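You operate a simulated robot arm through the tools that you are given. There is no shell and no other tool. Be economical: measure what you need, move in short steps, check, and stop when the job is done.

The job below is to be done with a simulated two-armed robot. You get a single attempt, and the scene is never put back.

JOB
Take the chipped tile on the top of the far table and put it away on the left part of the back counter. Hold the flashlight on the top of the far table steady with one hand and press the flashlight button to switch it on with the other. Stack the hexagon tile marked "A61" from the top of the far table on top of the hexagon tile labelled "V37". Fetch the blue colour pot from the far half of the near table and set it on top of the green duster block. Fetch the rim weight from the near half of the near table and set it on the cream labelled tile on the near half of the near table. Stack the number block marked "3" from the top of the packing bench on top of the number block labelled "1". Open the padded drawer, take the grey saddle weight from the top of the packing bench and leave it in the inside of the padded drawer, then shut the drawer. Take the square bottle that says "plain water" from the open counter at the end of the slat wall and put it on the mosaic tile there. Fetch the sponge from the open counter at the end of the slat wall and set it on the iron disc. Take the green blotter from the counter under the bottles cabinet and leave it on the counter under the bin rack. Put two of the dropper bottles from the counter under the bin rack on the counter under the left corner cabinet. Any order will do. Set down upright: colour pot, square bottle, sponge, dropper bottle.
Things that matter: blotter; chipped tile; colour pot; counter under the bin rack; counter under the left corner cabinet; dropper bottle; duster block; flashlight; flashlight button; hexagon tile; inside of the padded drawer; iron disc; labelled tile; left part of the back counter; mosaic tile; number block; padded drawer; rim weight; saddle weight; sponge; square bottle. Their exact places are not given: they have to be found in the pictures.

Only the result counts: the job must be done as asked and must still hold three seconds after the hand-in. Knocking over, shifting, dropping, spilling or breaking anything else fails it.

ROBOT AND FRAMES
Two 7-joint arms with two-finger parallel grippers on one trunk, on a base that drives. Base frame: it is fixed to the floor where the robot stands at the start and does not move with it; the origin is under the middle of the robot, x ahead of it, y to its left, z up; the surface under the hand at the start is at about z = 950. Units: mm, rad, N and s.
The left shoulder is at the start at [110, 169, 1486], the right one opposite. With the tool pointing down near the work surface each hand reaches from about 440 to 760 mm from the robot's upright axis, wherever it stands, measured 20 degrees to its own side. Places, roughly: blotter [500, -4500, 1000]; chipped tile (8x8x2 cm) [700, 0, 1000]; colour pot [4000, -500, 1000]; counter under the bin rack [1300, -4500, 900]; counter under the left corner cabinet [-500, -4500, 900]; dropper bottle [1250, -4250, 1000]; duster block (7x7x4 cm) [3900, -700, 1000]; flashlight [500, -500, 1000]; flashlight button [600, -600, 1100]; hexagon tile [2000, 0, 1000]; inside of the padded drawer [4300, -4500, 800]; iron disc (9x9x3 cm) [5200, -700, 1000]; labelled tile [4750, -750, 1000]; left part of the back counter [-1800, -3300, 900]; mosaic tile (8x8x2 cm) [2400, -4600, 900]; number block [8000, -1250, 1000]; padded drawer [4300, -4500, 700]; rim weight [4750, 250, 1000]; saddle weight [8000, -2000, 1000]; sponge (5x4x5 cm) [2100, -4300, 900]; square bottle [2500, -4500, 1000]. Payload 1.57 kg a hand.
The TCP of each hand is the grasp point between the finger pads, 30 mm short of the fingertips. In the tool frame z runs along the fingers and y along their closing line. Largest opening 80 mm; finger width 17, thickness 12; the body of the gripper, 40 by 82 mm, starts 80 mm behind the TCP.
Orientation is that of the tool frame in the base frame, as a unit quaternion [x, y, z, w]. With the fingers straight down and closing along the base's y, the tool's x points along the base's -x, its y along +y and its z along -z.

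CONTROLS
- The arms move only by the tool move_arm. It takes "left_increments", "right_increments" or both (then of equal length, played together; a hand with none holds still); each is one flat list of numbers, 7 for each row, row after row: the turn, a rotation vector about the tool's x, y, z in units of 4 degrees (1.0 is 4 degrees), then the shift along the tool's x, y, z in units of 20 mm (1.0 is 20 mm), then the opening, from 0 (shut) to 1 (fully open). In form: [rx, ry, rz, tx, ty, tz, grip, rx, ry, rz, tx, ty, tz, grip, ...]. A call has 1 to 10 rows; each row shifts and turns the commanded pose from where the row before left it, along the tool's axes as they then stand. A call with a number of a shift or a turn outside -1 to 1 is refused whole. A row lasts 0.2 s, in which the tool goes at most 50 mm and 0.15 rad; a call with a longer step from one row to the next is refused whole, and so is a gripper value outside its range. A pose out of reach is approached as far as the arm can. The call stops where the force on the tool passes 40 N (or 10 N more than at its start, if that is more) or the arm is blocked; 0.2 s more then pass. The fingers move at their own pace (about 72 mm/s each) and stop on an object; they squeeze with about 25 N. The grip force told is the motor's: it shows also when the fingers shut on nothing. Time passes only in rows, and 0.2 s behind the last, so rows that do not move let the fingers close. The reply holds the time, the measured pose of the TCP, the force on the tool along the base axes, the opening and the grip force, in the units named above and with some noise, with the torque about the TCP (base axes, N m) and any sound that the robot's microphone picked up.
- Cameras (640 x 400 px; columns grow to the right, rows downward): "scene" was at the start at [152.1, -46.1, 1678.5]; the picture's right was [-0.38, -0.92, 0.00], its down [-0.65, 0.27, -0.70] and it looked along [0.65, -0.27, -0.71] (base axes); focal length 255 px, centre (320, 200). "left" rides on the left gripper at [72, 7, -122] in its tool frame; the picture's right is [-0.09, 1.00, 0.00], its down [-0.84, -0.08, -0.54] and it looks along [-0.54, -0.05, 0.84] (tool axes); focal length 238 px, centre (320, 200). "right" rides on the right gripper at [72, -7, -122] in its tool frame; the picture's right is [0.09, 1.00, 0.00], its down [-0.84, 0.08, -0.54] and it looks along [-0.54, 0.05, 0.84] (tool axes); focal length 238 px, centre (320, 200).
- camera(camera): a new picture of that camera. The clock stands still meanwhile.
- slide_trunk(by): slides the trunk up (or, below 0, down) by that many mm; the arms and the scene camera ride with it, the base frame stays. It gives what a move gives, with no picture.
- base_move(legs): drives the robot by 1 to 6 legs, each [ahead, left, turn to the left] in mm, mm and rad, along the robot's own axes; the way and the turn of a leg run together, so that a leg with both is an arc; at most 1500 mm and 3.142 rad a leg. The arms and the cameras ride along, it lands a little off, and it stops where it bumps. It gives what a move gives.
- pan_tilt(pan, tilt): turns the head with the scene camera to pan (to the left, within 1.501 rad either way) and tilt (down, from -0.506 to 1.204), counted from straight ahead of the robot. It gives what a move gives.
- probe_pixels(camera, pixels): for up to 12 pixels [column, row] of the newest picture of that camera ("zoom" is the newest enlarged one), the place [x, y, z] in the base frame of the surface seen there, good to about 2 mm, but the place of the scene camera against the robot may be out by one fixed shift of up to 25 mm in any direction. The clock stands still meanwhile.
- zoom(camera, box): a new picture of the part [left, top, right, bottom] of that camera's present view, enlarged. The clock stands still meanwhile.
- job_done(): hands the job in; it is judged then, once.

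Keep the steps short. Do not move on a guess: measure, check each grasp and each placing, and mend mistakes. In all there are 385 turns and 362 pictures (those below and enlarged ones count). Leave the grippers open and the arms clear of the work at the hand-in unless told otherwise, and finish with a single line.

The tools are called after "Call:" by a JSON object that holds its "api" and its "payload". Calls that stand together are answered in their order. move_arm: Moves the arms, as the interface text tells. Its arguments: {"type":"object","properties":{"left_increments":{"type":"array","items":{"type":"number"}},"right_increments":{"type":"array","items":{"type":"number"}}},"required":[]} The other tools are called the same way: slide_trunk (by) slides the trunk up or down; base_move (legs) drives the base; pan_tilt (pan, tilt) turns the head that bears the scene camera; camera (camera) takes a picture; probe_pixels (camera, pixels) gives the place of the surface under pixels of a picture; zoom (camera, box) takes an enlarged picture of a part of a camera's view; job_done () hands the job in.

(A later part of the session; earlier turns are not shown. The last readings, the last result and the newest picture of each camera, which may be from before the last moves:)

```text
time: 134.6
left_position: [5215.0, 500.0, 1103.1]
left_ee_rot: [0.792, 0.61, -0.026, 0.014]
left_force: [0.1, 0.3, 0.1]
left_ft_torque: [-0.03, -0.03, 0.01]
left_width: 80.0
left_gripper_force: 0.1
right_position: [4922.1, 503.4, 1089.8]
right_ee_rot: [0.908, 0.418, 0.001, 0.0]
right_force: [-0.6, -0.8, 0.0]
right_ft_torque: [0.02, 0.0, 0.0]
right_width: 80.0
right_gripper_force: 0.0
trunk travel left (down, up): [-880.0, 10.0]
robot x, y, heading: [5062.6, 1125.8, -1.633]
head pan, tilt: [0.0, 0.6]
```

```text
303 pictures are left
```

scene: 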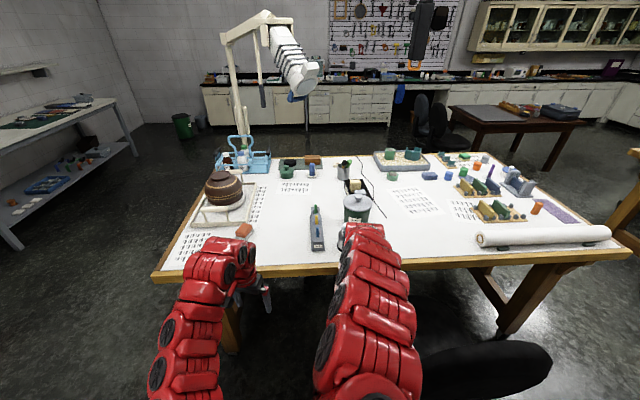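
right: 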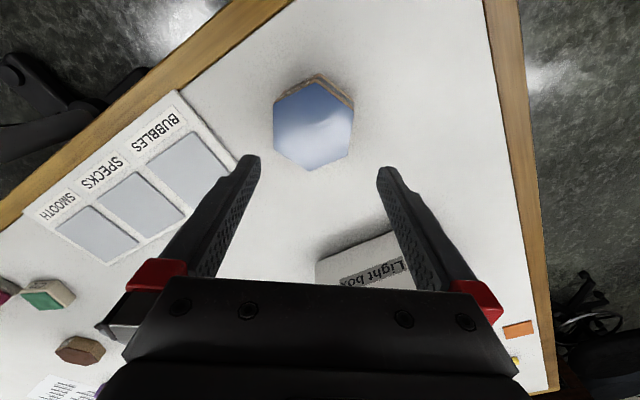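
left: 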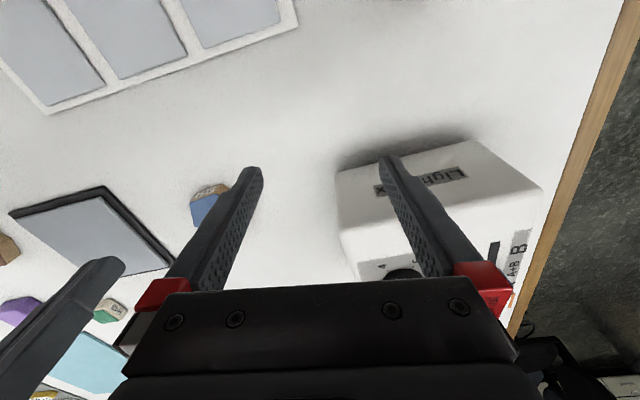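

Call:
{"api": "zoom", "payload": {"camera": "scene", "box": [160, 140, 400, 290]}}

Call:
{"api": "zoom", "payload": {"camera": "scene", "box": [340, 140, 600, 260]}}

Call:
{"api": "camera", "payload": {"camera": "right"}}

```text
2.67 times, centred on (280, 215) of scene
```

zoom: 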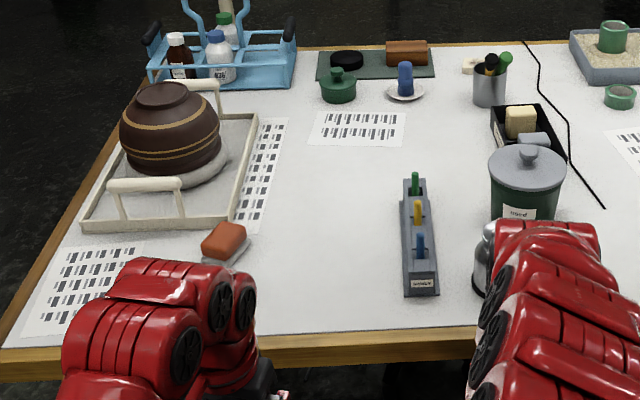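

```text
2.46 times, centred on (470, 200) of scene
```

zoom: 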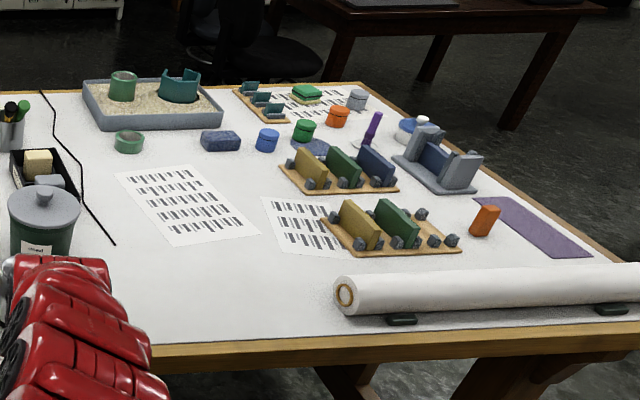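

```text
300 pictures are left
```

right: 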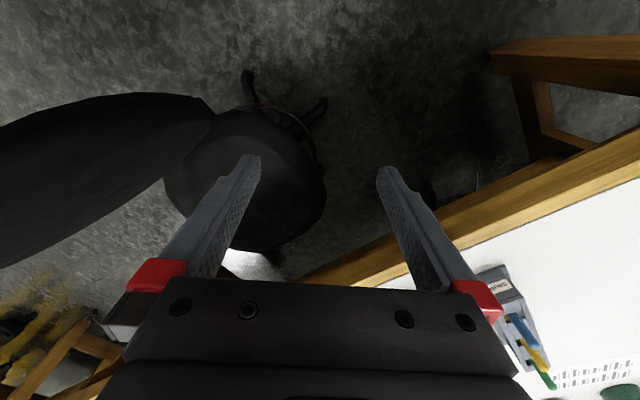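

Call:
{"api": "base_move", "payload": {"legs": [[0, 0, 0.06], [0, 220, 0]]}}

Call:
{"api": "pan_tilt", "payload": {"pan": -0.3, "tilt": 0.7}}

Call:
{"api": "zoom", "payload": {"camera": "scene", "box": [160, 60, 480, 260]}}

```text
time: 136.7
left_position: [5469.0, 508.6, 1103.3]
left_ee_rot: [0.775, 0.631, -0.024, 0.015]
left_force: [-0.1, -1.1, 0.4]
left_ft_torque: [-0.02, -0.06, -0.02]
left_width: 80.0
left_gripper_force: 0.0
right_position: [5176.3, 496.9, 1091.0]
right_ee_rot: [0.896, 0.443, 0.001, -0.001]
right_force: [0.0, 1.0, -0.1]
right_ft_torque: [-0.02, -0.03, 0.03]
right_width: 80.0
right_gripper_force: 0.1
trunk travel left (down, up): [-880.0, 10.0]
robot x, y, heading: [5284.5, 1125.5, -1.578]
head pan, tilt: [0.0, 0.6]
```

```text
time: 137.5
left_position: [5472.6, 508.5, 1102.6]
left_ee_rot: [0.775, 0.632, -0.025, 0.013]
left_force: [0.4, -0.1, 0.6]
left_ft_torque: [0.0, -0.01, 0.02]
left_width: 80.0
left_gripper_force: 0.0
right_position: [5179.5, 495.6, 1091.3]
right_ee_rot: [0.896, 0.443, -0.001, -0.001]
right_force: [-0.9, 0.5, -1.2]
right_ft_torque: [-0.04, 0.0, -0.04]
right_width: 80.1
right_gripper_force: 0.1
trunk travel left (down, up): [-880.0, 10.0]
robot x, y, heading: [5279.4, 1123.7, -1.58]
head pan, tilt: [-0.3, 0.7]
```

```text
2.00 times, centred on (320, 160) of scene
```

zoom: 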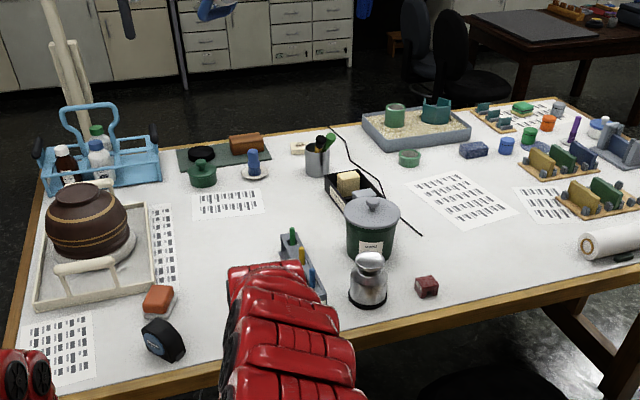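

Call:
{"api": "zoom", "payload": {"camera": "scene", "box": [320, 170, 400, 220]}}

Call:
{"api": "zoom", "payload": {"camera": "scene", "box": [240, 110, 340, 170]}}

Call:
{"api": "zoom", "payload": {"camera": "scene", "box": [180, 180, 280, 260]}}

Call:
{"api": "zoom", "payload": {"camera": "scene", "box": [370, 100, 490, 170]}}

```text
8.00 times, centred on (360, 195) of scene
```

zoom: 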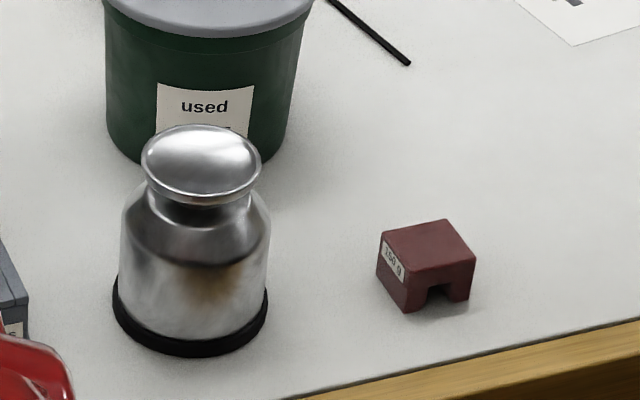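

```text
6.40 times, centred on (290, 140) of scene
```

zoom: 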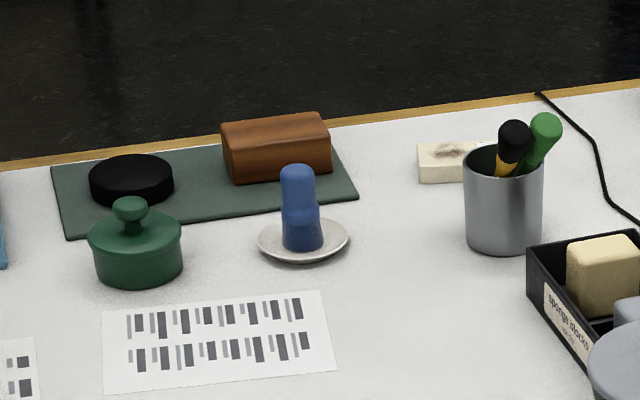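

```text
5.00 times, centred on (230, 220) of scene
```

zoom: 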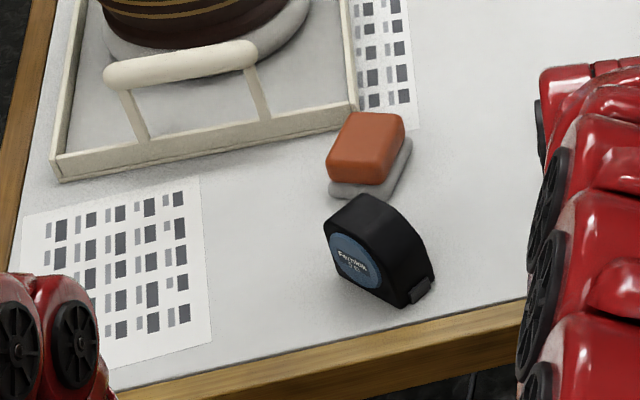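

```text
5.33 times, centred on (430, 135) of scene
```

zoom: 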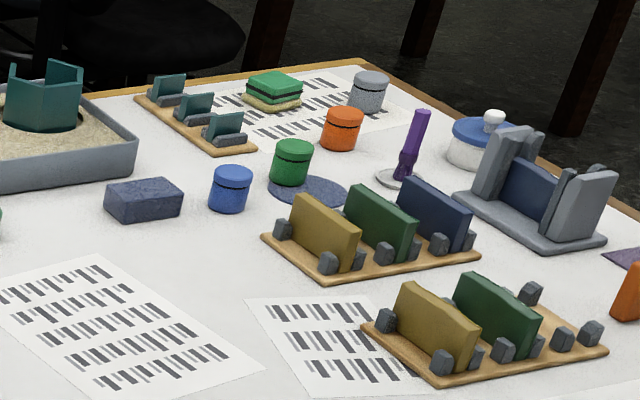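

The maroon notched "150 g" block is the rim weight; the blue pot and green duster are at the far right. Measure pot and duster from this zoom, then the others.

Call:
{"api": "probe_pixels", "payload": {"camera": "zoom", "pixels": [[231, 175], [228, 200], [275, 82], [290, 155], [143, 190], [370, 80], [345, 115]]}}

Call:
{"api": "zoom", "payload": {"camera": "scene", "box": [230, 110, 400, 220]}}

```text
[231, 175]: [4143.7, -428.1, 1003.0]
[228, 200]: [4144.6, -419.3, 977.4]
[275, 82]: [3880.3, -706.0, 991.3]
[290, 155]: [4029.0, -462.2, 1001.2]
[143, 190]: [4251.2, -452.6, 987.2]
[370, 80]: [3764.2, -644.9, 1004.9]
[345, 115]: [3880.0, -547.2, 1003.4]
```

```text
3.64 times, centred on (315, 165) of scene
```

zoom: 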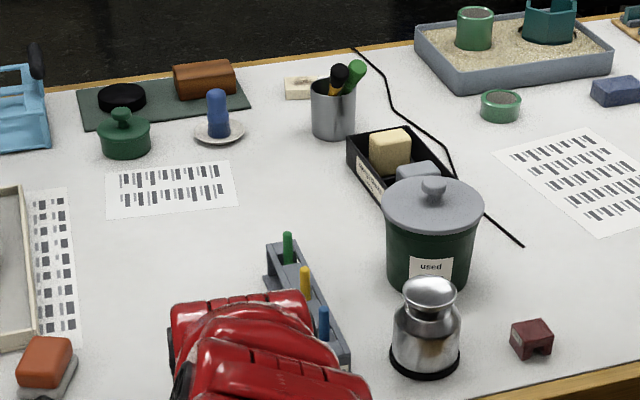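

Call:
{"api": "probe_pixels", "payload": {"camera": "zoom", "pixels": [[530, 332], [520, 350], [300, 80], [303, 93], [122, 90], [425, 370], [430, 290], [330, 130], [205, 65], [560, 385], [217, 90]]}}

```text
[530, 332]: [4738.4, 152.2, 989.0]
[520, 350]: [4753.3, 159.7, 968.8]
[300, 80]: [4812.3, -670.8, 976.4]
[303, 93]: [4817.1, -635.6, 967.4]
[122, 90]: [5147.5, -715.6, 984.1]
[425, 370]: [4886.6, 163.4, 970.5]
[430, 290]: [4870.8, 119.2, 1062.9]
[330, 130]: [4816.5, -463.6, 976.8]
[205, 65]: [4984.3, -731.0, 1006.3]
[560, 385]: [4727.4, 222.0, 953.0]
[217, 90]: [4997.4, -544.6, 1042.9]
```

Rim weight ≈(4740,152), cream tile ≈(4812,-655), iron disc ≈(5147,-715). Shift the right hand 130 mm to its right so it will come in over the weight clear of the silver jar, then turn and approach partly.

Call:
{"api": "move_arm", "payload": {"right_increments": [0, 0, 0, -0.66, -0.86, 0, 1, 0, 0, 0, -0.66, -0.86, 0, 1, 0, 0, 0, -0.66, -0.86, 0, 1, 0, 0, 0, -0.66, -0.86, 0, 1, 0, 0, 0, -0.66, -0.86, 0, 1, 0, 0, 0, -0.66, -0.86, 0, 1]}}

Call:
{"api": "base_move", "payload": {"legs": [[0, 0, -0.377], [200, 44, 0]]}}

Call:
{"api": "camera", "payload": {"camera": "scene"}}

Call:
{"api": "camera", "payload": {"camera": "right"}}

```text
time: 138.9
left_position: [5470.7, 508.4, 1102.6]
left_ee_rot: [0.775, 0.631, -0.024, 0.014]
left_force: [-0.1, 0.6, 0.0]
left_ft_torque: [-0.01, -0.04, 0.02]
left_width: 79.9
left_gripper_force: 0.0
right_position: [5048.4, 493.5, 1089.6]
right_ee_rot: [0.896, 0.444, 0.0, -0.001]
right_force: [1.4, 0.3, -0.4]
right_ft_torque: [0.01, -0.01, 0.03]
right_width: 79.9
right_gripper_force: 0.0
right hand out of reach, approached as far as the arm can: row 2
trunk travel left (down, up): [-880.0, 10.0]
robot x, y, heading: [5282.9, 1125.3, -1.579]
head pan, tilt: [-0.3, 0.7]
```

```text
time: 141.7
left_position: [5198.2, 282.1, 1104.3]
left_ee_rot: [0.879, 0.475, -0.027, 0.01]
left_force: [0.0, 0.0, -0.6]
left_ft_torque: [-0.04, -0.01, 0.02]
left_width: 79.6
left_gripper_force: 0.0
right_position: [4800.7, 423.7, 1088.2]
right_ee_rot: [0.963, 0.268, 0.0, 0.0]
right_force: [-0.3, 0.5, 0.4]
right_ft_torque: [-0.02, 0.01, -0.01]
right_width: 79.7
right_gripper_force: 0.1
trunk travel left (down, up): [-880.0, 10.0]
robot x, y, heading: [5243.9, 923.9, -1.955]
head pan, tilt: [-0.3, 0.7]
```

```text
293 pictures are left
```

scene: 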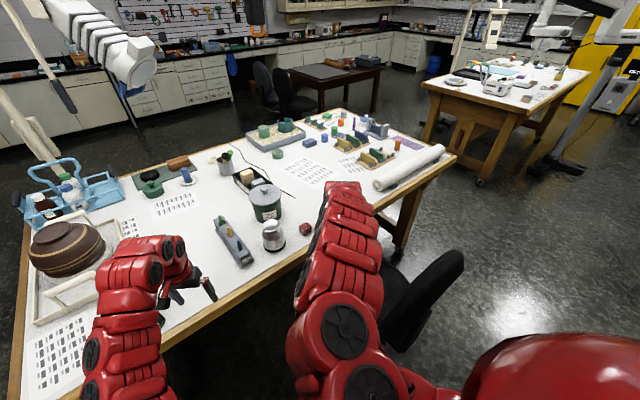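

```text
292 pictures are left
```

right: 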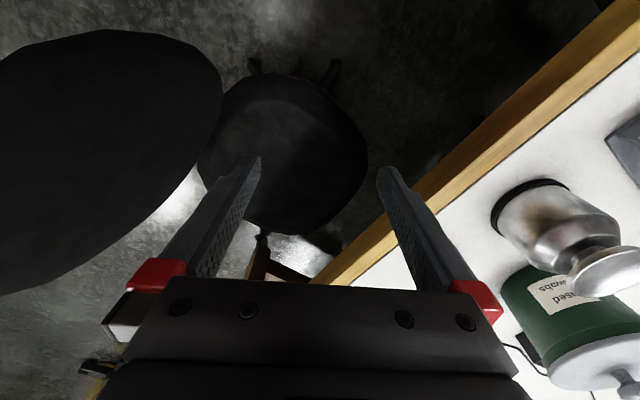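

Call:
{"api": "probe_pixels", "payload": {"camera": "right", "pixels": [[120, 100], [200, 60], [205, 120], [100, 250], [280, 130], [520, 190], [610, 270]]}}

Call:
{"api": "probe_pixels", "payload": {"camera": "scene", "pixels": [[67, 235], [100, 238], [305, 228], [440, 255], [400, 330], [270, 195], [130, 55], [30, 140]]}}

```text
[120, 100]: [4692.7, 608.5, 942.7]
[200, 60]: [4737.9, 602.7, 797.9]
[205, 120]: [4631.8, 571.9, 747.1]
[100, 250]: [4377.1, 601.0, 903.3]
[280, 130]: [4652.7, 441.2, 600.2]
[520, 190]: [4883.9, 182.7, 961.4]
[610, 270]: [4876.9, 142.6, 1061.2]
```

```text
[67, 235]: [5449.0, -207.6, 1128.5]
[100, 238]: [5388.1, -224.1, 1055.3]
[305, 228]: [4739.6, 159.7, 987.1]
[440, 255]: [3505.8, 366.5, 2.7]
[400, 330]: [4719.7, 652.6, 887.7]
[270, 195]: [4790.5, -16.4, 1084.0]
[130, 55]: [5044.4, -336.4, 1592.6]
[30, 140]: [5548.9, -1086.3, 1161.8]
```

Way is clear of the chair back (x≤4740,y≈600). Drive the rest.

Call:
{"api": "base_move", "payload": {"legs": [[255, 58, 0]]}}

Call:
{"api": "camera", "payload": {"camera": "right"}}

Call:
{"api": "camera", "payload": {"camera": "left"}}

```text
time: 143.6
left_position: [5157.1, 19.0, 1103.7]
left_ee_rot: [0.878, 0.478, -0.027, 0.009]
left_force: [-0.1, -1.5, -0.7]
left_ft_torque: [0.01, -0.02, 0.0]
left_width: 79.9
left_gripper_force: 0.0
right_position: [4759.9, 157.2, 1088.9]
right_ee_rot: [0.963, 0.27, -0.001, 0.0]
right_force: [-0.3, -1.1, 0.9]
right_ft_torque: [-0.06, -0.02, 0.03]
right_width: 79.5
right_gripper_force: 0.1
trunk travel left (down, up): [-880.0, 10.0]
robot x, y, heading: [5203.1, 658.0, -1.954]
head pan, tilt: [-0.3, 0.7]
```

```text
291 pictures are left
```

right: 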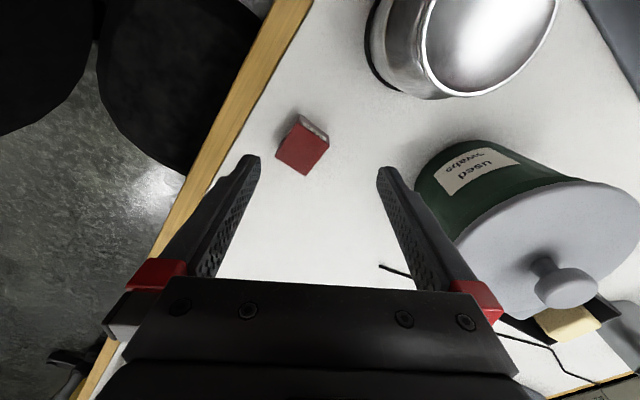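

```text
290 pictures are left
```

left: 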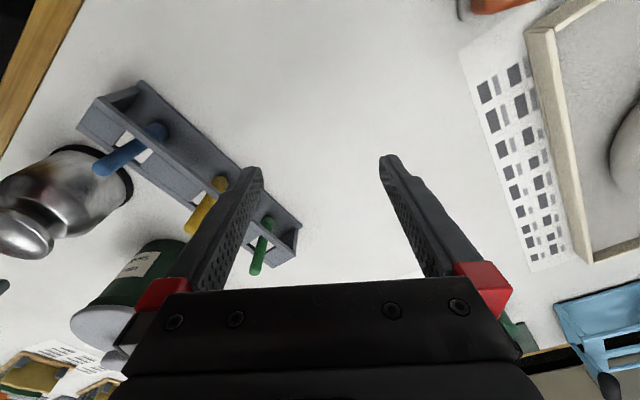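

Call:
{"api": "zoom", "payload": {"camera": "right", "box": [262, 100, 342, 180]}}

```text
5.00 times, centred on (302, 140) of right
```

zoom: 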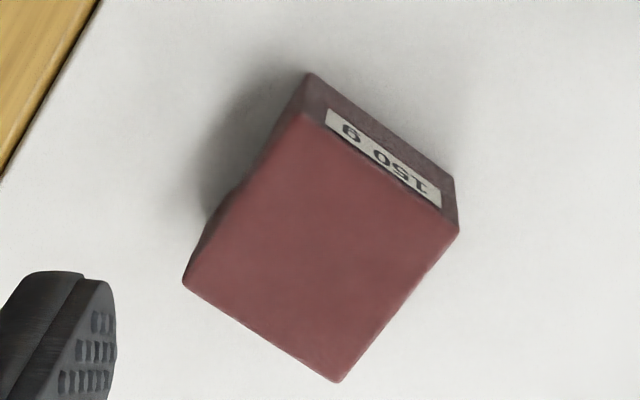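

Call:
{"api": "probe_pixels", "payload": {"camera": "zoom", "pixels": [[300, 118], [454, 230], [340, 378], [187, 283], [318, 250], [520, 100]]}}

```text
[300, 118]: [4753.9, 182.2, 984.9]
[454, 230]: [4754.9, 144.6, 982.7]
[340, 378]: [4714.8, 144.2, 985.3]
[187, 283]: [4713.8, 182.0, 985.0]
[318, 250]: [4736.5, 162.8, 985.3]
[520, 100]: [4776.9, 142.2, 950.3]
```

Block is axis-aligned: centre (4734,163), top 985, 40×38 mm. Turn the right hand 31° so it closes along y, centre over it.

Call:
{"api": "move_arm", "payload": {"right_increments": [0, 0, 0.98, 0, 0, 0, 1, 0, 0, 0.98, 0, 0, 0, 1, 0, 0, 0.98, 0, 0, 0, 1, 0, 0, 0.98, 0, 0, 0, 1, 0, 0, 0.98, 0, 0, 0, 1, 0, 0, 0.98, 0, 0, 0, 1, 0, 0, 0.98, 0, 0, 0, 1, 0, 0, 0.98, 0, 0, 0, 1, 0, 0, 0, -0.64, -0.15, 0, 1, 0, 0, 0, -0.64, -0.15, 0, 1]}}

Call:
{"api": "move_arm", "payload": {"right_increments": [0, 0, 0, 0, 0, 1, 1, 0, 0, 0, 0, 0, 1, 1, 0, 0, 0, 0, 0, 1, 1]}}

Call:
{"api": "camera", "payload": {"camera": "right"}}

```text
time: 145.8
left_position: [5157.6, 16.1, 1102.7]
left_ee_rot: [0.878, 0.477, -0.027, 0.009]
left_force: [-0.4, -0.5, -0.5]
left_ft_torque: [-0.01, 0.01, 0.0]
left_width: 80.1
left_gripper_force: 0.1
right_position: [4734.4, 161.9, 1087.9]
right_ee_rot: [1.0, 0.0, 0.0, -0.001]
right_force: [-0.9, 0.1, -0.4]
right_ft_torque: [-0.03, -0.02, -0.03]
right_width: 80.0
right_gripper_force: 0.0
trunk travel left (down, up): [-880.0, 10.0]
robot x, y, heading: [5207.0, 658.7, -1.954]
head pan, tilt: [-0.3, 0.7]
```

```text
time: 146.6
left_position: [5156.8, 16.5, 1102.7]
left_ee_rot: [0.879, 0.477, -0.028, 0.009]
left_force: [0.5, 0.3, 0.2]
left_ft_torque: [0.03, -0.03, -0.01]
left_width: 80.1
left_gripper_force: 0.1
right_position: [4735.0, 162.4, 1029.5]
right_ee_rot: [1.0, -0.001, -0.001, 0.001]
right_force: [-0.6, -0.3, -0.4]
right_ft_torque: [0.07, -0.01, -0.02]
right_width: 79.9
right_gripper_force: 0.1
trunk travel left (down, up): [-880.0, 10.0]
robot x, y, heading: [5204.2, 661.5, -1.948]
head pan, tilt: [-0.3, 0.7]
```

```text
288 pictures are left
```

right: 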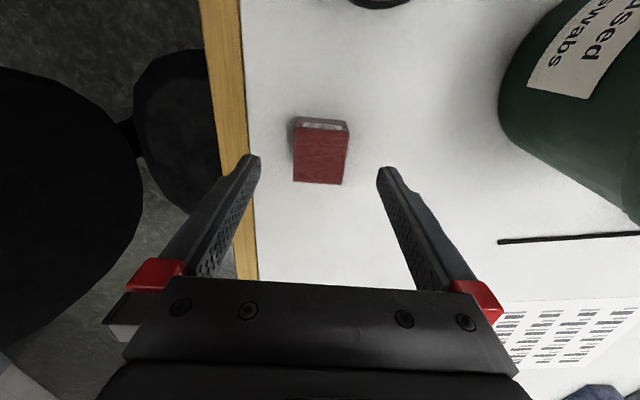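

Aligned. Lower 42 mm, close, small slow lift.

Call:
{"api": "move_arm", "payload": {"right_increments": [0, 0, 0, 0, 0, 1, 1, 0, 0, 0, 0, 0, 0.7, 1, 0, 0, 0, 0, 0, 0.4, 1, 0, 0, 0, 0, 0, 0, 0.4, 0, 0, 0, 0, 0, 0, 0, 0, 0, 0, 0, 0, 0, 0, 0, 0, 0, 0, 0, 0, 0, 0, 0, 0, 0, 0, 0, 0, 0, 0, 0, 0, 0, -0.25, 0, 0, 0, 0, 0, 0, -0.25, 0]}}

Call:
{"api": "move_arm", "payload": {"right_increments": [0, 0, 0, 0, 0, -0.5, 0, 0, 0, 0, 0, 0, -0.5, 0, 0, 0, 0, 0, 0, -0.5, 0, 0, 0, 0, 0, 0, -0.7, 0, 0, 0, 0, 0, 0, -0.7, 0, 0, 0, 0, 0, 0, -0.7, 0, 0, 0, 0, 0, 0, -0.7, 0, 0, 0, 0, 0, 0, -0.5, 0]}}

Call:
{"api": "camera", "payload": {"camera": "right"}}

```text
time: 148.8
left_position: [5157.6, 15.3, 1102.2]
left_ee_rot: [0.878, 0.478, -0.027, 0.009]
left_force: [0.1, 0.1, 0.7]
left_ft_torque: [0.01, 0.0, -0.02]
left_width: 80.0
left_gripper_force: 0.1
right_position: [4733.8, 161.4, 995.2]
right_ee_rot: [1.0, 0.0, 0.0, 0.0]
right_force: [0.4, -0.4, -1.1]
right_ft_torque: [0.01, -0.01, -0.03]
right_width: 39.4
right_gripper_force: 24.4
trunk travel left (down, up): [-880.0, 10.0]
robot x, y, heading: [5204.7, 662.0, -1.95]
head pan, tilt: [-0.3, 0.7]
```

```text
time: 150.6
left_position: [5157.0, 16.5, 1103.8]
left_ee_rot: [0.878, 0.477, -0.027, 0.009]
left_force: [-0.3, -0.4, 0.4]
left_ft_torque: [0.01, 0.0, -0.02]
left_width: 80.1
left_gripper_force: 0.0
right_position: [4734.9, 163.3, 1093.2]
right_ee_rot: [1.0, 0.0, -0.001, -0.001]
right_force: [-0.1, -0.4, -0.3]
right_ft_torque: [-0.02, 0.01, -0.01]
right_width: 39.5
right_gripper_force: 24.8
trunk travel left (down, up): [-880.0, 10.0]
robot x, y, heading: [5205.3, 655.6, -1.952]
head pan, tilt: [-0.3, 0.7]
```

```text
287 pictures are left
```

right: 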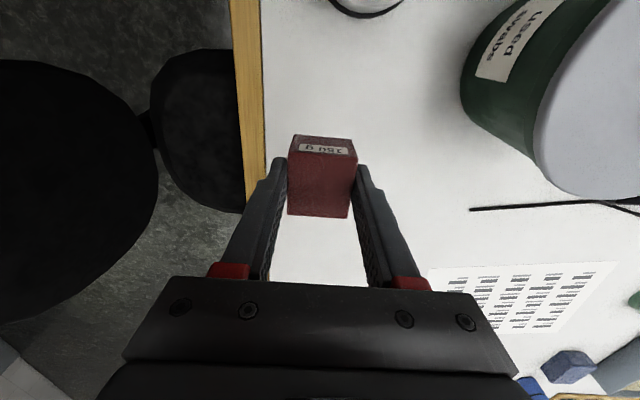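

Held (39 mm). Now carry it round the +x end of the table: back out, turn and drive, checking on the way.

Call:
{"api": "base_move", "payload": {"legs": [[-560, 0, 0], [0, 0, 1.952], [840, 0, 0], [0, 0, -1.571]]}}

Call:
{"api": "pan_tilt", "payload": {"pan": 0.0, "tilt": 0.4}}

Call:
{"api": "camera", "payload": {"camera": "scene"}}

```text
time: 166.5
left_position: [6523.7, 645.8, 1103.9]
left_ee_rot: [0.736, 0.677, -0.023, 0.015]
left_force: [0.2, 0.1, -0.1]
left_ft_torque: [0.0, -0.02, 0.0]
left_width: 79.9
left_gripper_force: 0.0
right_position: [6081.6, 573.5, 1092.1]
right_ee_rot: [0.97, 0.244, 0.0, -0.001]
right_force: [-0.9, -0.8, -1.4]
right_ft_torque: [-0.01, 0.03, -0.02]
right_width: 39.4
right_gripper_force: 25.0
trunk travel left (down, up): [-880.0, 10.0]
robot x, y, heading: [6260.2, 1234.0, -1.461]
head pan, tilt: [-0.3, 0.7]
```

```text
time: 167.3
left_position: [6523.8, 645.7, 1102.9]
left_ee_rot: [0.736, 0.677, -0.024, 0.015]
left_force: [-0.8, -0.3, 0.1]
left_ft_torque: [-0.03, 0.01, -0.02]
left_width: 80.3
left_gripper_force: 0.1
right_position: [6082.0, 573.9, 1093.5]
right_ee_rot: [0.97, 0.243, 0.0, -0.001]
right_force: [0.3, 0.3, -1.2]
right_ft_torque: [0.0, 0.02, -0.02]
right_width: 39.5
right_gripper_force: 25.6
trunk travel left (down, up): [-880.0, 10.0]
robot x, y, heading: [6259.1, 1234.3, -1.456]
head pan, tilt: [0.0, 0.4]
```

```text
286 pictures are left
```

scene: 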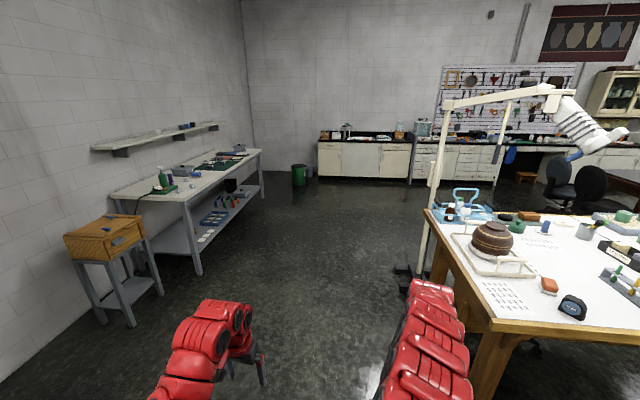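

Call:
{"api": "probe_pixels", "payload": {"camera": "scene", "pixels": [[402, 285], [425, 270], [428, 240], [198, 270], [263, 192], [165, 290], [480, 322], [430, 225], [130, 245], [555, 90], [105, 320]]}}

Call:
{"api": "zoom", "payload": {"camera": "scene", "box": [80, 130, 280, 255]}}

```text
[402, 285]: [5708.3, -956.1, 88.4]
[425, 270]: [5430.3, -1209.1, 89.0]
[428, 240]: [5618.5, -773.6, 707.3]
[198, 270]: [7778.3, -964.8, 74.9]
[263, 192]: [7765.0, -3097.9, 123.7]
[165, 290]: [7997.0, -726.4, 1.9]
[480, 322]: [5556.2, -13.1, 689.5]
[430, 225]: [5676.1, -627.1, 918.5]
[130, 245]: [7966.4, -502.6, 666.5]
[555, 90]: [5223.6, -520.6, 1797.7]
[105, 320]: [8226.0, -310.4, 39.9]
```

```text
3.20 times, centred on (180, 192) of scene
```

zoom: 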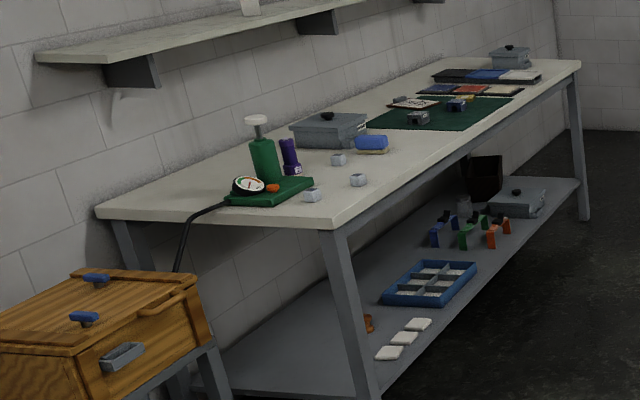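

Lamp foot is around (5570,-1080); I pass wide of it at y≈-1900 and come to face the near table from its -y side.

Call:
{"api": "base_move", "payload": {"legs": [[0, 0, -0.115], [1500, 0, 0], [1500, 0, 0], [130, 0, 0], [0, 0, -1.571]]}}

Call:
{"api": "camera", "payload": {"camera": "scene"}}

```text
time: 186.9
left_position: [5603.6, -2065.3, 1102.6]
left_ee_rot: [0.994, -0.102, -0.027, -0.008]
left_force: [-0.3, 0.2, 0.3]
left_ft_torque: [0.0, 0.0, -0.01]
left_width: 80.1
left_gripper_force: 0.0
right_position: [5587.3, -1617.7, 1092.2]
right_ee_rot: [0.824, -0.567, 0.001, -0.001]
right_force: [-0.4, -0.1, -2.2]
right_ft_torque: [0.01, -0.02, -0.03]
right_width: 39.7
right_gripper_force: 25.4
trunk travel left (down, up): [-880.0, 10.0]
robot x, y, heading: [6223.0, -1876.6, 3.126]
head pan, tilt: [0.0, 0.4]
```

```text
284 pictures are left
```

scene: 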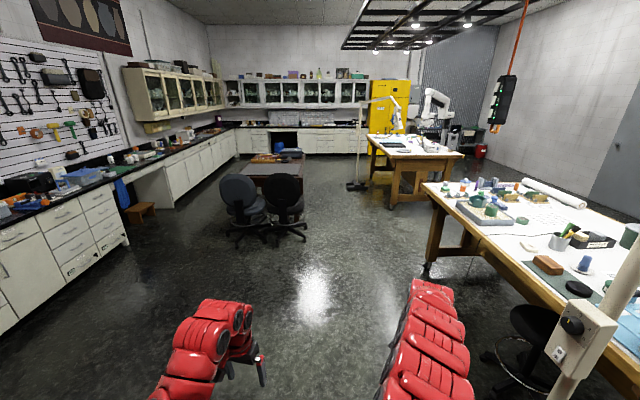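

Call:
{"api": "probe_pixels", "payload": {"camera": "scene", "pixels": [[535, 325], [510, 375], [485, 355], [550, 262], [577, 288], [240, 245], [290, 195], [425, 270], [505, 80], [600, 330]]}}

Call:
{"api": "zoom", "payload": {"camera": "scene", "box": [430, 165, 640, 300]}}

```text
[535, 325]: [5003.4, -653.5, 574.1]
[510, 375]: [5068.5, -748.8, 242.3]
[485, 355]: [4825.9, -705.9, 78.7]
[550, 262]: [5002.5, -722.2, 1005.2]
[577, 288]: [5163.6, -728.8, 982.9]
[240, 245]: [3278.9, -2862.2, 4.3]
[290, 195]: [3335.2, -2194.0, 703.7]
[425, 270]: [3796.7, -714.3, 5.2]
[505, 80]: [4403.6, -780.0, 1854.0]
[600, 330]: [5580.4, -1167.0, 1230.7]
```

```text
2.96 times, centred on (535, 232) of scene
```

zoom: 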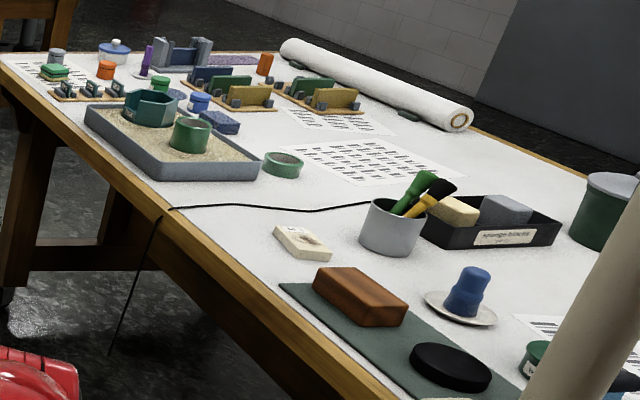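

Call:
{"api": "base_move", "payload": {"legs": [[1500, 0, 0], [60, 0, 0], [0, 0, -1.555]]}}

Call:
{"api": "pan_tilt", "payload": {"pan": 0.0, "tilt": 0.55}}

Call:
{"api": "camera", "payload": {"camera": "scene"}}

```text
time: 198.6
left_position: [4515.7, -1217.4, 1103.5]
left_ee_rot: [-0.621, 0.783, 0.013, 0.026]
left_force: [-0.1, -0.6, 0.4]
left_ft_torque: [-0.03, 0.02, 0.02]
left_width: 79.8
left_gripper_force: 0.1
right_position: [4963.3, -1211.5, 1093.9]
right_ee_rot: [-0.172, 0.985, -0.001, 0.0]
right_force: [-0.7, 0.1, -1.4]
right_ft_torque: [0.02, 0.02, 0.0]
right_width: 39.5
right_gripper_force: 25.4
trunk travel left (down, up): [-880.0, 10.0]
robot x, y, heading: [4691.4, -1836.4, 1.535]
head pan, tilt: [0.0, 0.4]
```

```text
time: 199.3
left_position: [4516.2, -1217.8, 1102.6]
left_ee_rot: [-0.621, 0.784, 0.013, 0.025]
left_force: [0.8, 0.1, 0.3]
left_ft_torque: [0.02, 0.04, 0.0]
left_width: 80.1
left_gripper_force: 0.0
right_position: [4963.3, -1210.4, 1091.8]
right_ee_rot: [-0.172, 0.985, -0.002, 0.0]
right_force: [0.3, -0.2, -1.7]
right_ft_torque: [0.0, -0.04, -0.02]
right_width: 39.2
right_gripper_force: 25.3
trunk travel left (down, up): [-880.0, 10.0]
robot x, y, heading: [4684.5, -1840.8, 1.536]
head pan, tilt: [0.0, 0.55]
```

```text
282 pictures are left
```

scene: 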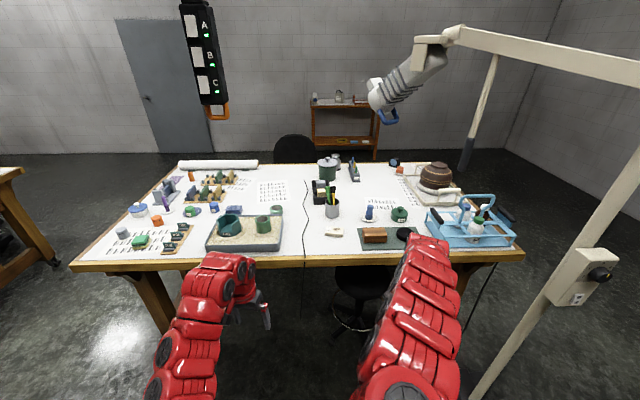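

Pendant hangs at (4400,-780) down to z≈1480; keep x≈4745. Approach the table.

Call:
{"api": "base_move", "payload": {"legs": [[0, 0, 0.035], [570, -60, 0]]}}

Call:
{"api": "camera", "payload": {"camera": "right"}}

Call:
{"api": "camera", "payload": {"camera": "scene"}}

```text
time: 203.0
left_position: [4551.7, -660.3, 1103.8]
left_ee_rot: [-0.636, 0.771, 0.013, 0.024]
left_force: [0.6, -0.3, 0.4]
left_ft_torque: [0.0, -0.01, 0.01]
left_width: 79.9
left_gripper_force: 0.0
right_position: [4997.9, -636.8, 1093.1]
right_ee_rot: [-0.19, 0.982, 0.0, 0.0]
right_force: [0.0, -0.8, -2.3]
right_ft_torque: [0.0, 0.01, -0.01]
right_width: 39.3
right_gripper_force: 24.5
trunk travel left (down, up): [-880.0, 10.0]
robot x, y, heading: [4748.4, -1274.7, 1.57]
head pan, tilt: [0.0, 0.55]
```

```text
281 pictures are left
```

right: 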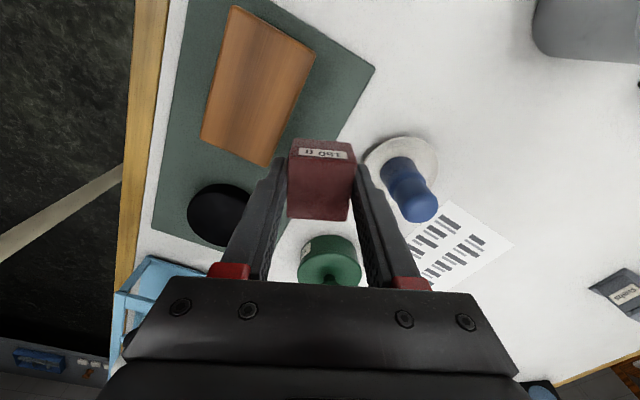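

```text
280 pictures are left
```

scene: 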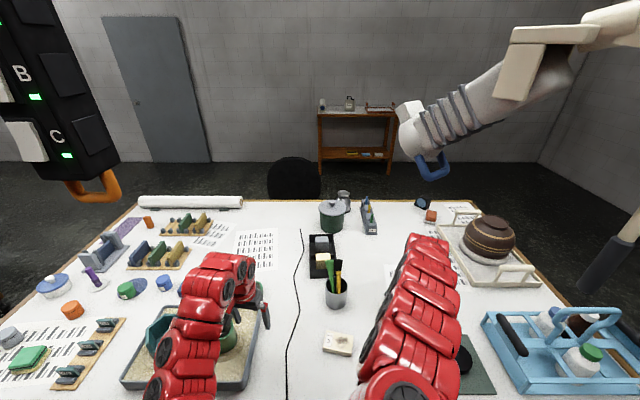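

Call:
{"api": "zoom", "payload": {"camera": "scene", "box": [300, 320, 380, 370]}}

Call:
{"api": "probe_pixels", "payload": {"camera": "scene", "pixels": [[338, 340], [326, 333], [352, 338], [351, 349], [324, 345], [336, 290], [337, 265], [85, 190], [20, 360], [165, 290], [60, 290]]}}

```text
8.00 times, centred on (340, 345) of scene
```

zoom: 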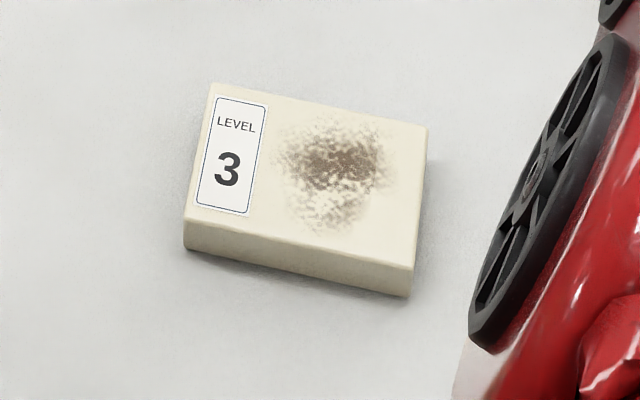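

```text
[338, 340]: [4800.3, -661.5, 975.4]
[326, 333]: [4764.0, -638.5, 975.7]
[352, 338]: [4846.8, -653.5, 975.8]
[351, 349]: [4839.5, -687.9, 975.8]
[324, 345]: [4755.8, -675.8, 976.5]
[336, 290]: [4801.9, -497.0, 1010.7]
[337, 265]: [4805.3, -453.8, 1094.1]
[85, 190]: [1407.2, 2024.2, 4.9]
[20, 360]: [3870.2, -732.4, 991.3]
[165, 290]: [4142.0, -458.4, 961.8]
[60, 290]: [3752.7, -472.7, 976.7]
```

Tile "LEVEL 3" is at about (4801,-663). Bring the weight over it.

Call:
{"api": "move_arm", "payload": {"right_increments": [0, 0, 0, 0.96, 0.247, 0, 0, 0, 0, 0, 0.96, 0.247, 0, 0, 0, 0, 0, 0.96, 0.247, 0, 0, 0, 0, 0, 0.96, 0.247, 0, 0, 0, 0, 0, 0.96, 0.247, 0, 0, 0, 0, 0, 0.96, 0.247, 0, 0, 0, 0, 0, 0.96, 0.247, 0, 0, 0, 0, 0, 0.96, 0.247, 0, 0, 0, 0, 0, 0.96, 0.247, 0, 0]}}

Call:
{"api": "camera", "payload": {"camera": "right"}}

```text
time: 205.0
left_position: [4550.0, -659.5, 1103.4]
left_ee_rot: [-0.636, 0.771, 0.013, 0.025]
left_force: [-0.8, -0.2, 0.9]
left_ft_torque: [0.02, -0.02, -0.01]
left_width: 79.8
left_gripper_force: 0.0
right_position: [4819.8, -647.9, 1088.7]
right_ee_rot: [-0.191, 0.982, -0.001, 0.002]
right_force: [-0.3, 0.8, -1.4]
right_ft_torque: [0.03, 0.02, -0.01]
right_width: 39.4
right_gripper_force: 24.3
right hand out of reach, approached as far as the arm can: row 3, 4, 5, 7
trunk travel left (down, up): [-880.0, 10.0]
robot x, y, heading: [4751.8, -1274.3, 1.574]
head pan, tilt: [0.0, 0.55]
```

```text
278 pictures are left
```

right: 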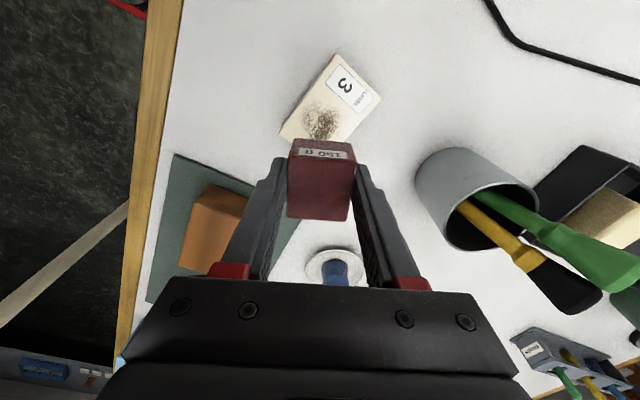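

Call:
{"api": "probe_pixels", "payload": {"camera": "right", "pixels": [[335, 55], [379, 97], [345, 140], [281, 132], [322, 100], [420, 190]]}}

```text
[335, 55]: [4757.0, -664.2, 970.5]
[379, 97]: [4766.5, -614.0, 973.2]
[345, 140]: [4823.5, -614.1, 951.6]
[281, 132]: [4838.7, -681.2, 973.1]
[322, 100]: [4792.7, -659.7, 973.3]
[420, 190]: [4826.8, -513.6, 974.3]
```

Tile corners give its centre at (4802.6,-648), top 973. Lower over it.

Call:
{"api": "move_arm", "payload": {"right_increments": [0, 0, 0, 0, 0, 1, 0, 0, 0, 0, 0.42, 0.17, 0.5, 0, 0, 0, 0, 0.42, 0.17, 0.5, 0, 0, 0, 0, 0, 0, 1, 0]}}

Call:
{"api": "camera", "payload": {"camera": "right"}}

```text
time: 206.0
left_position: [4551.2, -659.2, 1101.9]
left_ee_rot: [-0.636, 0.771, 0.013, 0.024]
left_force: [0.0, -0.1, -0.4]
left_ft_torque: [-0.03, 0.03, 0.01]
left_width: 80.0
left_gripper_force: 0.1
right_position: [4801.9, -646.4, 1024.9]
right_ee_rot: [-0.192, 0.981, -0.001, 0.001]
right_force: [0.4, 0.2, -1.8]
right_ft_torque: [-0.03, -0.01, -0.01]
right_width: 39.5
right_gripper_force: 25.2
trunk travel left (down, up): [-880.0, 10.0]
robot x, y, heading: [4752.4, -1272.3, 1.571]
head pan, tilt: [0.0, 0.55]
```

```text
277 pictures are left
```

right: 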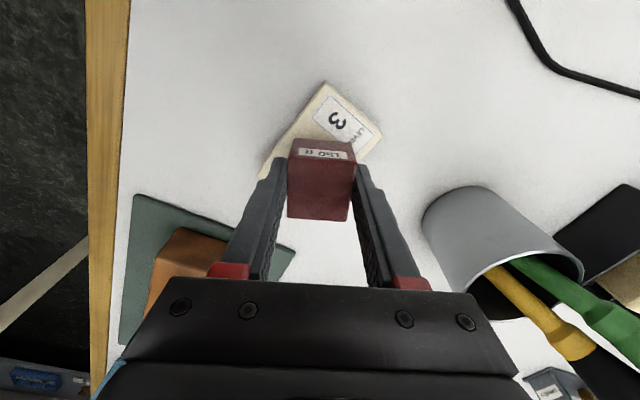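

Call:
{"api": "move_arm", "payload": {"right_increments": [0, 0, 0, 0, 0, 0.5, 0, 0, 0, 0, 0, 0, 0.2, 0, 0, 0, 0, 0, 0, 0.1, 0, 0, 0, 0, 0, 0, 0.06, 0]}}

Call:
{"api": "camera", "payload": {"camera": "right"}}

```text
time: 207.0
left_position: [4550.7, -659.6, 1102.0]
left_ee_rot: [-0.636, 0.771, 0.013, 0.024]
left_force: [-0.1, 0.4, 0.1]
left_ft_torque: [0.02, -0.01, 0.03]
left_width: 79.8
left_gripper_force: 0.1
right_position: [4802.7, -646.0, 1010.7]
right_ee_rot: [-0.191, 0.982, 0.0, 0.0]
right_force: [-0.5, 0.8, -1.5]
right_ft_torque: [-0.04, -0.04, 0.05]
right_width: 39.7
right_gripper_force: 24.7
trunk travel left (down, up): [-880.0, 10.0]
robot x, y, heading: [4748.6, -1271.3, 1.574]
head pan, tilt: [0.0, 0.55]
```

```text
276 pictures are left
```

right: 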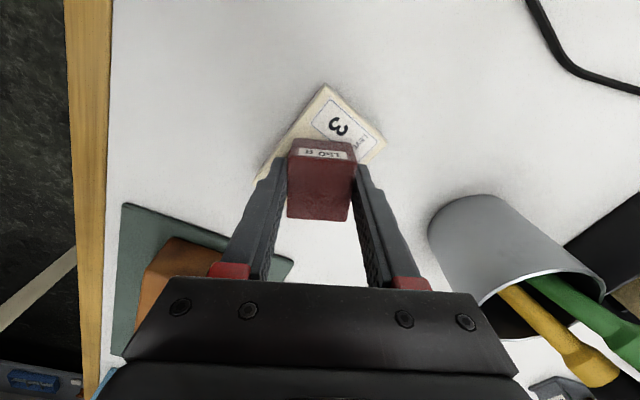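

Call:
{"api": "move_arm", "payload": {"right_increments": [0, 0, 0, 0, 0, 0.08, 0, 0, 0, 0, 0, 0, 0.06, 0, 0, 0, 0, 0, 0, 0.04, 0, 0, 0, 0, 0, 0, 0, 0.6, 0, 0, 0, 0, 0, 0, 0.8, 0, 0, 0, 0, 0, 0, 0.8, 0, 0, 0, 0, 0, -0.5, 0.8, 0, 0, 0, 0, 0, -1, 0.8, 0, 0, 0, 0, 0, -1, 0.8, 0, 0, 0, 0, 0, -1, 1]}}

Call:
{"api": "camera", "payload": {"camera": "right"}}

```text
time: 209.2
left_position: [4550.6, -659.5, 1104.1]
left_ee_rot: [-0.636, 0.771, 0.014, 0.025]
left_force: [0.7, -0.1, 0.1]
left_ft_torque: [-0.01, 0.01, 0.0]
left_width: 79.9
left_gripper_force: 0.1
right_position: [4801.9, -647.7, 1076.8]
right_ee_rot: [-0.191, 0.982, -0.002, 0.001]
right_force: [1.0, 0.5, 0.0]
right_ft_torque: [0.03, 0.01, 0.0]
right_width: 80.0
right_gripper_force: 0.1
trunk travel left (down, up): [-880.0, 10.0]
robot x, y, heading: [4748.6, -1269.0, 1.575]
head pan, tilt: [0.0, 0.55]
```

```text
275 pictures are left
```

right: 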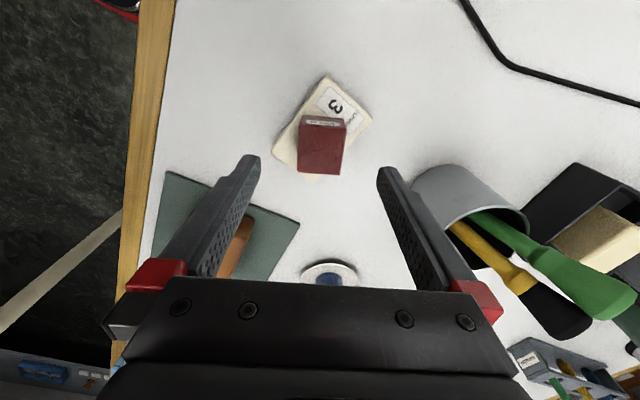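

Weight placed. Next the blue pot: back off, strafe left to x≈3975, and look from y≈-1500.

Call:
{"api": "base_move", "payload": {"legs": [[-480, 0, 0], [0, 770, 0], [230, 0, 0]]}}

Call:
{"api": "pan_tilt", "payload": {"pan": 0.0, "tilt": 0.75}}

Call:
{"api": "camera", "payload": {"camera": "scene"}}

```text
time: 217.1
left_position: [3785.2, -898.9, 1103.4]
left_ee_rot: [-0.636, 0.771, 0.015, 0.025]
left_force: [0.2, -0.4, 0.2]
left_ft_torque: [0.01, 0.03, 0.02]
left_width: 80.0
left_gripper_force: 0.1
right_position: [4035.0, -886.1, 1078.2]
right_ee_rot: [-0.191, 0.982, 0.0, 0.001]
right_force: [0.6, -0.8, 0.0]
right_ft_torque: [0.02, -0.02, 0.0]
right_width: 79.9
right_gripper_force: 0.1
trunk travel left (down, up): [-880.0, 10.0]
robot x, y, heading: [3985.6, -1509.5, 1.575]
head pan, tilt: [0.0, 0.55]
```

```text
time: 217.8
left_position: [3785.4, -897.3, 1102.0]
left_ee_rot: [-0.636, 0.771, 0.013, 0.024]
left_force: [-0.4, 0.5, -0.3]
left_ft_torque: [0.0, -0.03, -0.02]
left_width: 79.9
left_gripper_force: 0.2
right_position: [4035.4, -885.9, 1077.1]
right_ee_rot: [-0.192, 0.981, -0.001, 0.001]
right_force: [-0.3, 0.3, -1.3]
right_ft_torque: [-0.01, -0.01, -0.02]
right_width: 79.8
right_gripper_force: 0.1
trunk travel left (down, up): [-880.0, 10.0]
robot x, y, heading: [3978.8, -1510.3, 1.567]
head pan, tilt: [0.0, 0.75]
```

```text
274 pictures are left
```

scene: 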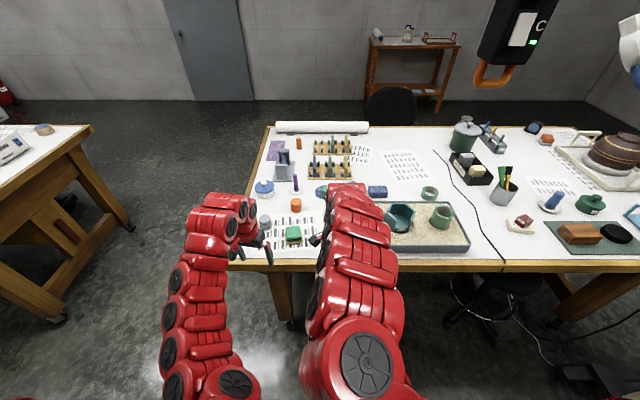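

Call:
{"api": "zoom", "payload": {"camera": "scene", "box": [240, 110, 480, 260]}}

```text
2.67 times, centred on (360, 185) of scene
```

zoom: 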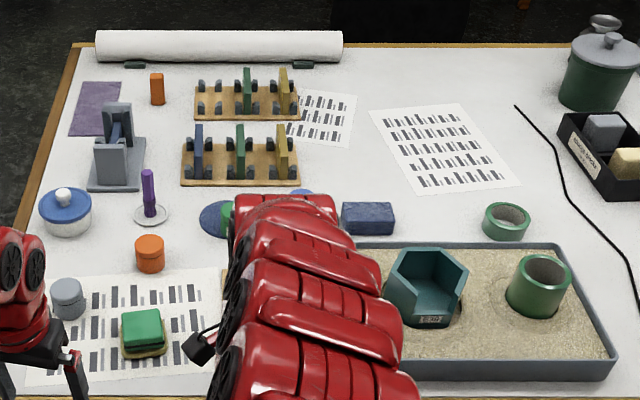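

Call:
{"api": "probe_pixels", "payload": {"camera": "zoom", "pixels": [[148, 175], [64, 193], [115, 105], [200, 130], [425, 255], [305, 192], [140, 325], [540, 265], [98, 200], [285, 125], [230, 210]]}}

```text
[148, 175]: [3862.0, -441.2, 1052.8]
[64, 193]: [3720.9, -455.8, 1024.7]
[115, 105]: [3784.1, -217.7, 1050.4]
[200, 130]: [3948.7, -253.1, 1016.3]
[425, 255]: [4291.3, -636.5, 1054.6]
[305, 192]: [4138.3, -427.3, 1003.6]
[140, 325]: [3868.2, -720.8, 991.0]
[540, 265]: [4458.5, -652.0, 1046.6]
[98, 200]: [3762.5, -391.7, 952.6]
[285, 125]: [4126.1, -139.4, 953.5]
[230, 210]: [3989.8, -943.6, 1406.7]
```

Call:
{"api": "base_move", "payload": {"legs": [[335, 0, 0]]}}

Call:
{"api": "camera", "payload": {"camera": "right"}}

```text
time: 220.0
left_position: [3786.7, -560.3, 1104.8]
left_ee_rot: [-0.635, 0.772, 0.014, 0.025]
left_force: [1.0, 0.4, 0.6]
left_ft_torque: [-0.03, -0.02, 0.02]
left_width: 80.1
left_gripper_force: 0.0
right_position: [4037.8, -548.3, 1078.3]
right_ee_rot: [-0.189, 0.982, -0.001, 0.001]
right_force: [0.3, -0.3, 0.1]
right_ft_torque: [0.02, 0.0, 0.0]
right_width: 80.0
right_gripper_force: 0.0
trunk travel left (down, up): [-880.0, 10.0]
robot x, y, heading: [3979.3, -1171.9, 1.569]
head pan, tilt: [0.0, 0.75]
```

```text
272 pictures are left
```

right: 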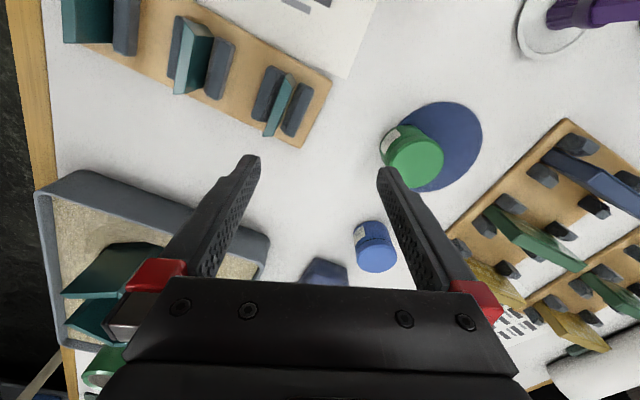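

Call:
{"api": "probe_pixels", "payload": {"camera": "right", "pixels": [[376, 252], [357, 250], [396, 255], [375, 270], [376, 232], [370, 224], [325, 265], [310, 270], [345, 275]]}}

Call:
{"api": "zoom", "payload": {"camera": "right", "box": [335, 210, 415, 285]}}

```text
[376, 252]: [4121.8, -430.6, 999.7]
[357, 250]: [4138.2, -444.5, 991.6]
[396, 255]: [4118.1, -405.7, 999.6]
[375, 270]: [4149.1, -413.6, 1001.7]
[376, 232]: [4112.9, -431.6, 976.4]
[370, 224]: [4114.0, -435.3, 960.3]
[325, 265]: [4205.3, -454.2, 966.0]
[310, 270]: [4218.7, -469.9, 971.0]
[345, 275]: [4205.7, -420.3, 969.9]
```

```text
5.33 times, centred on (375, 248) of right
```

zoom: 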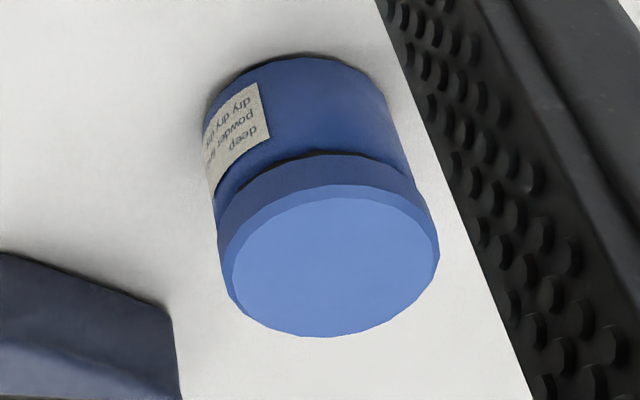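

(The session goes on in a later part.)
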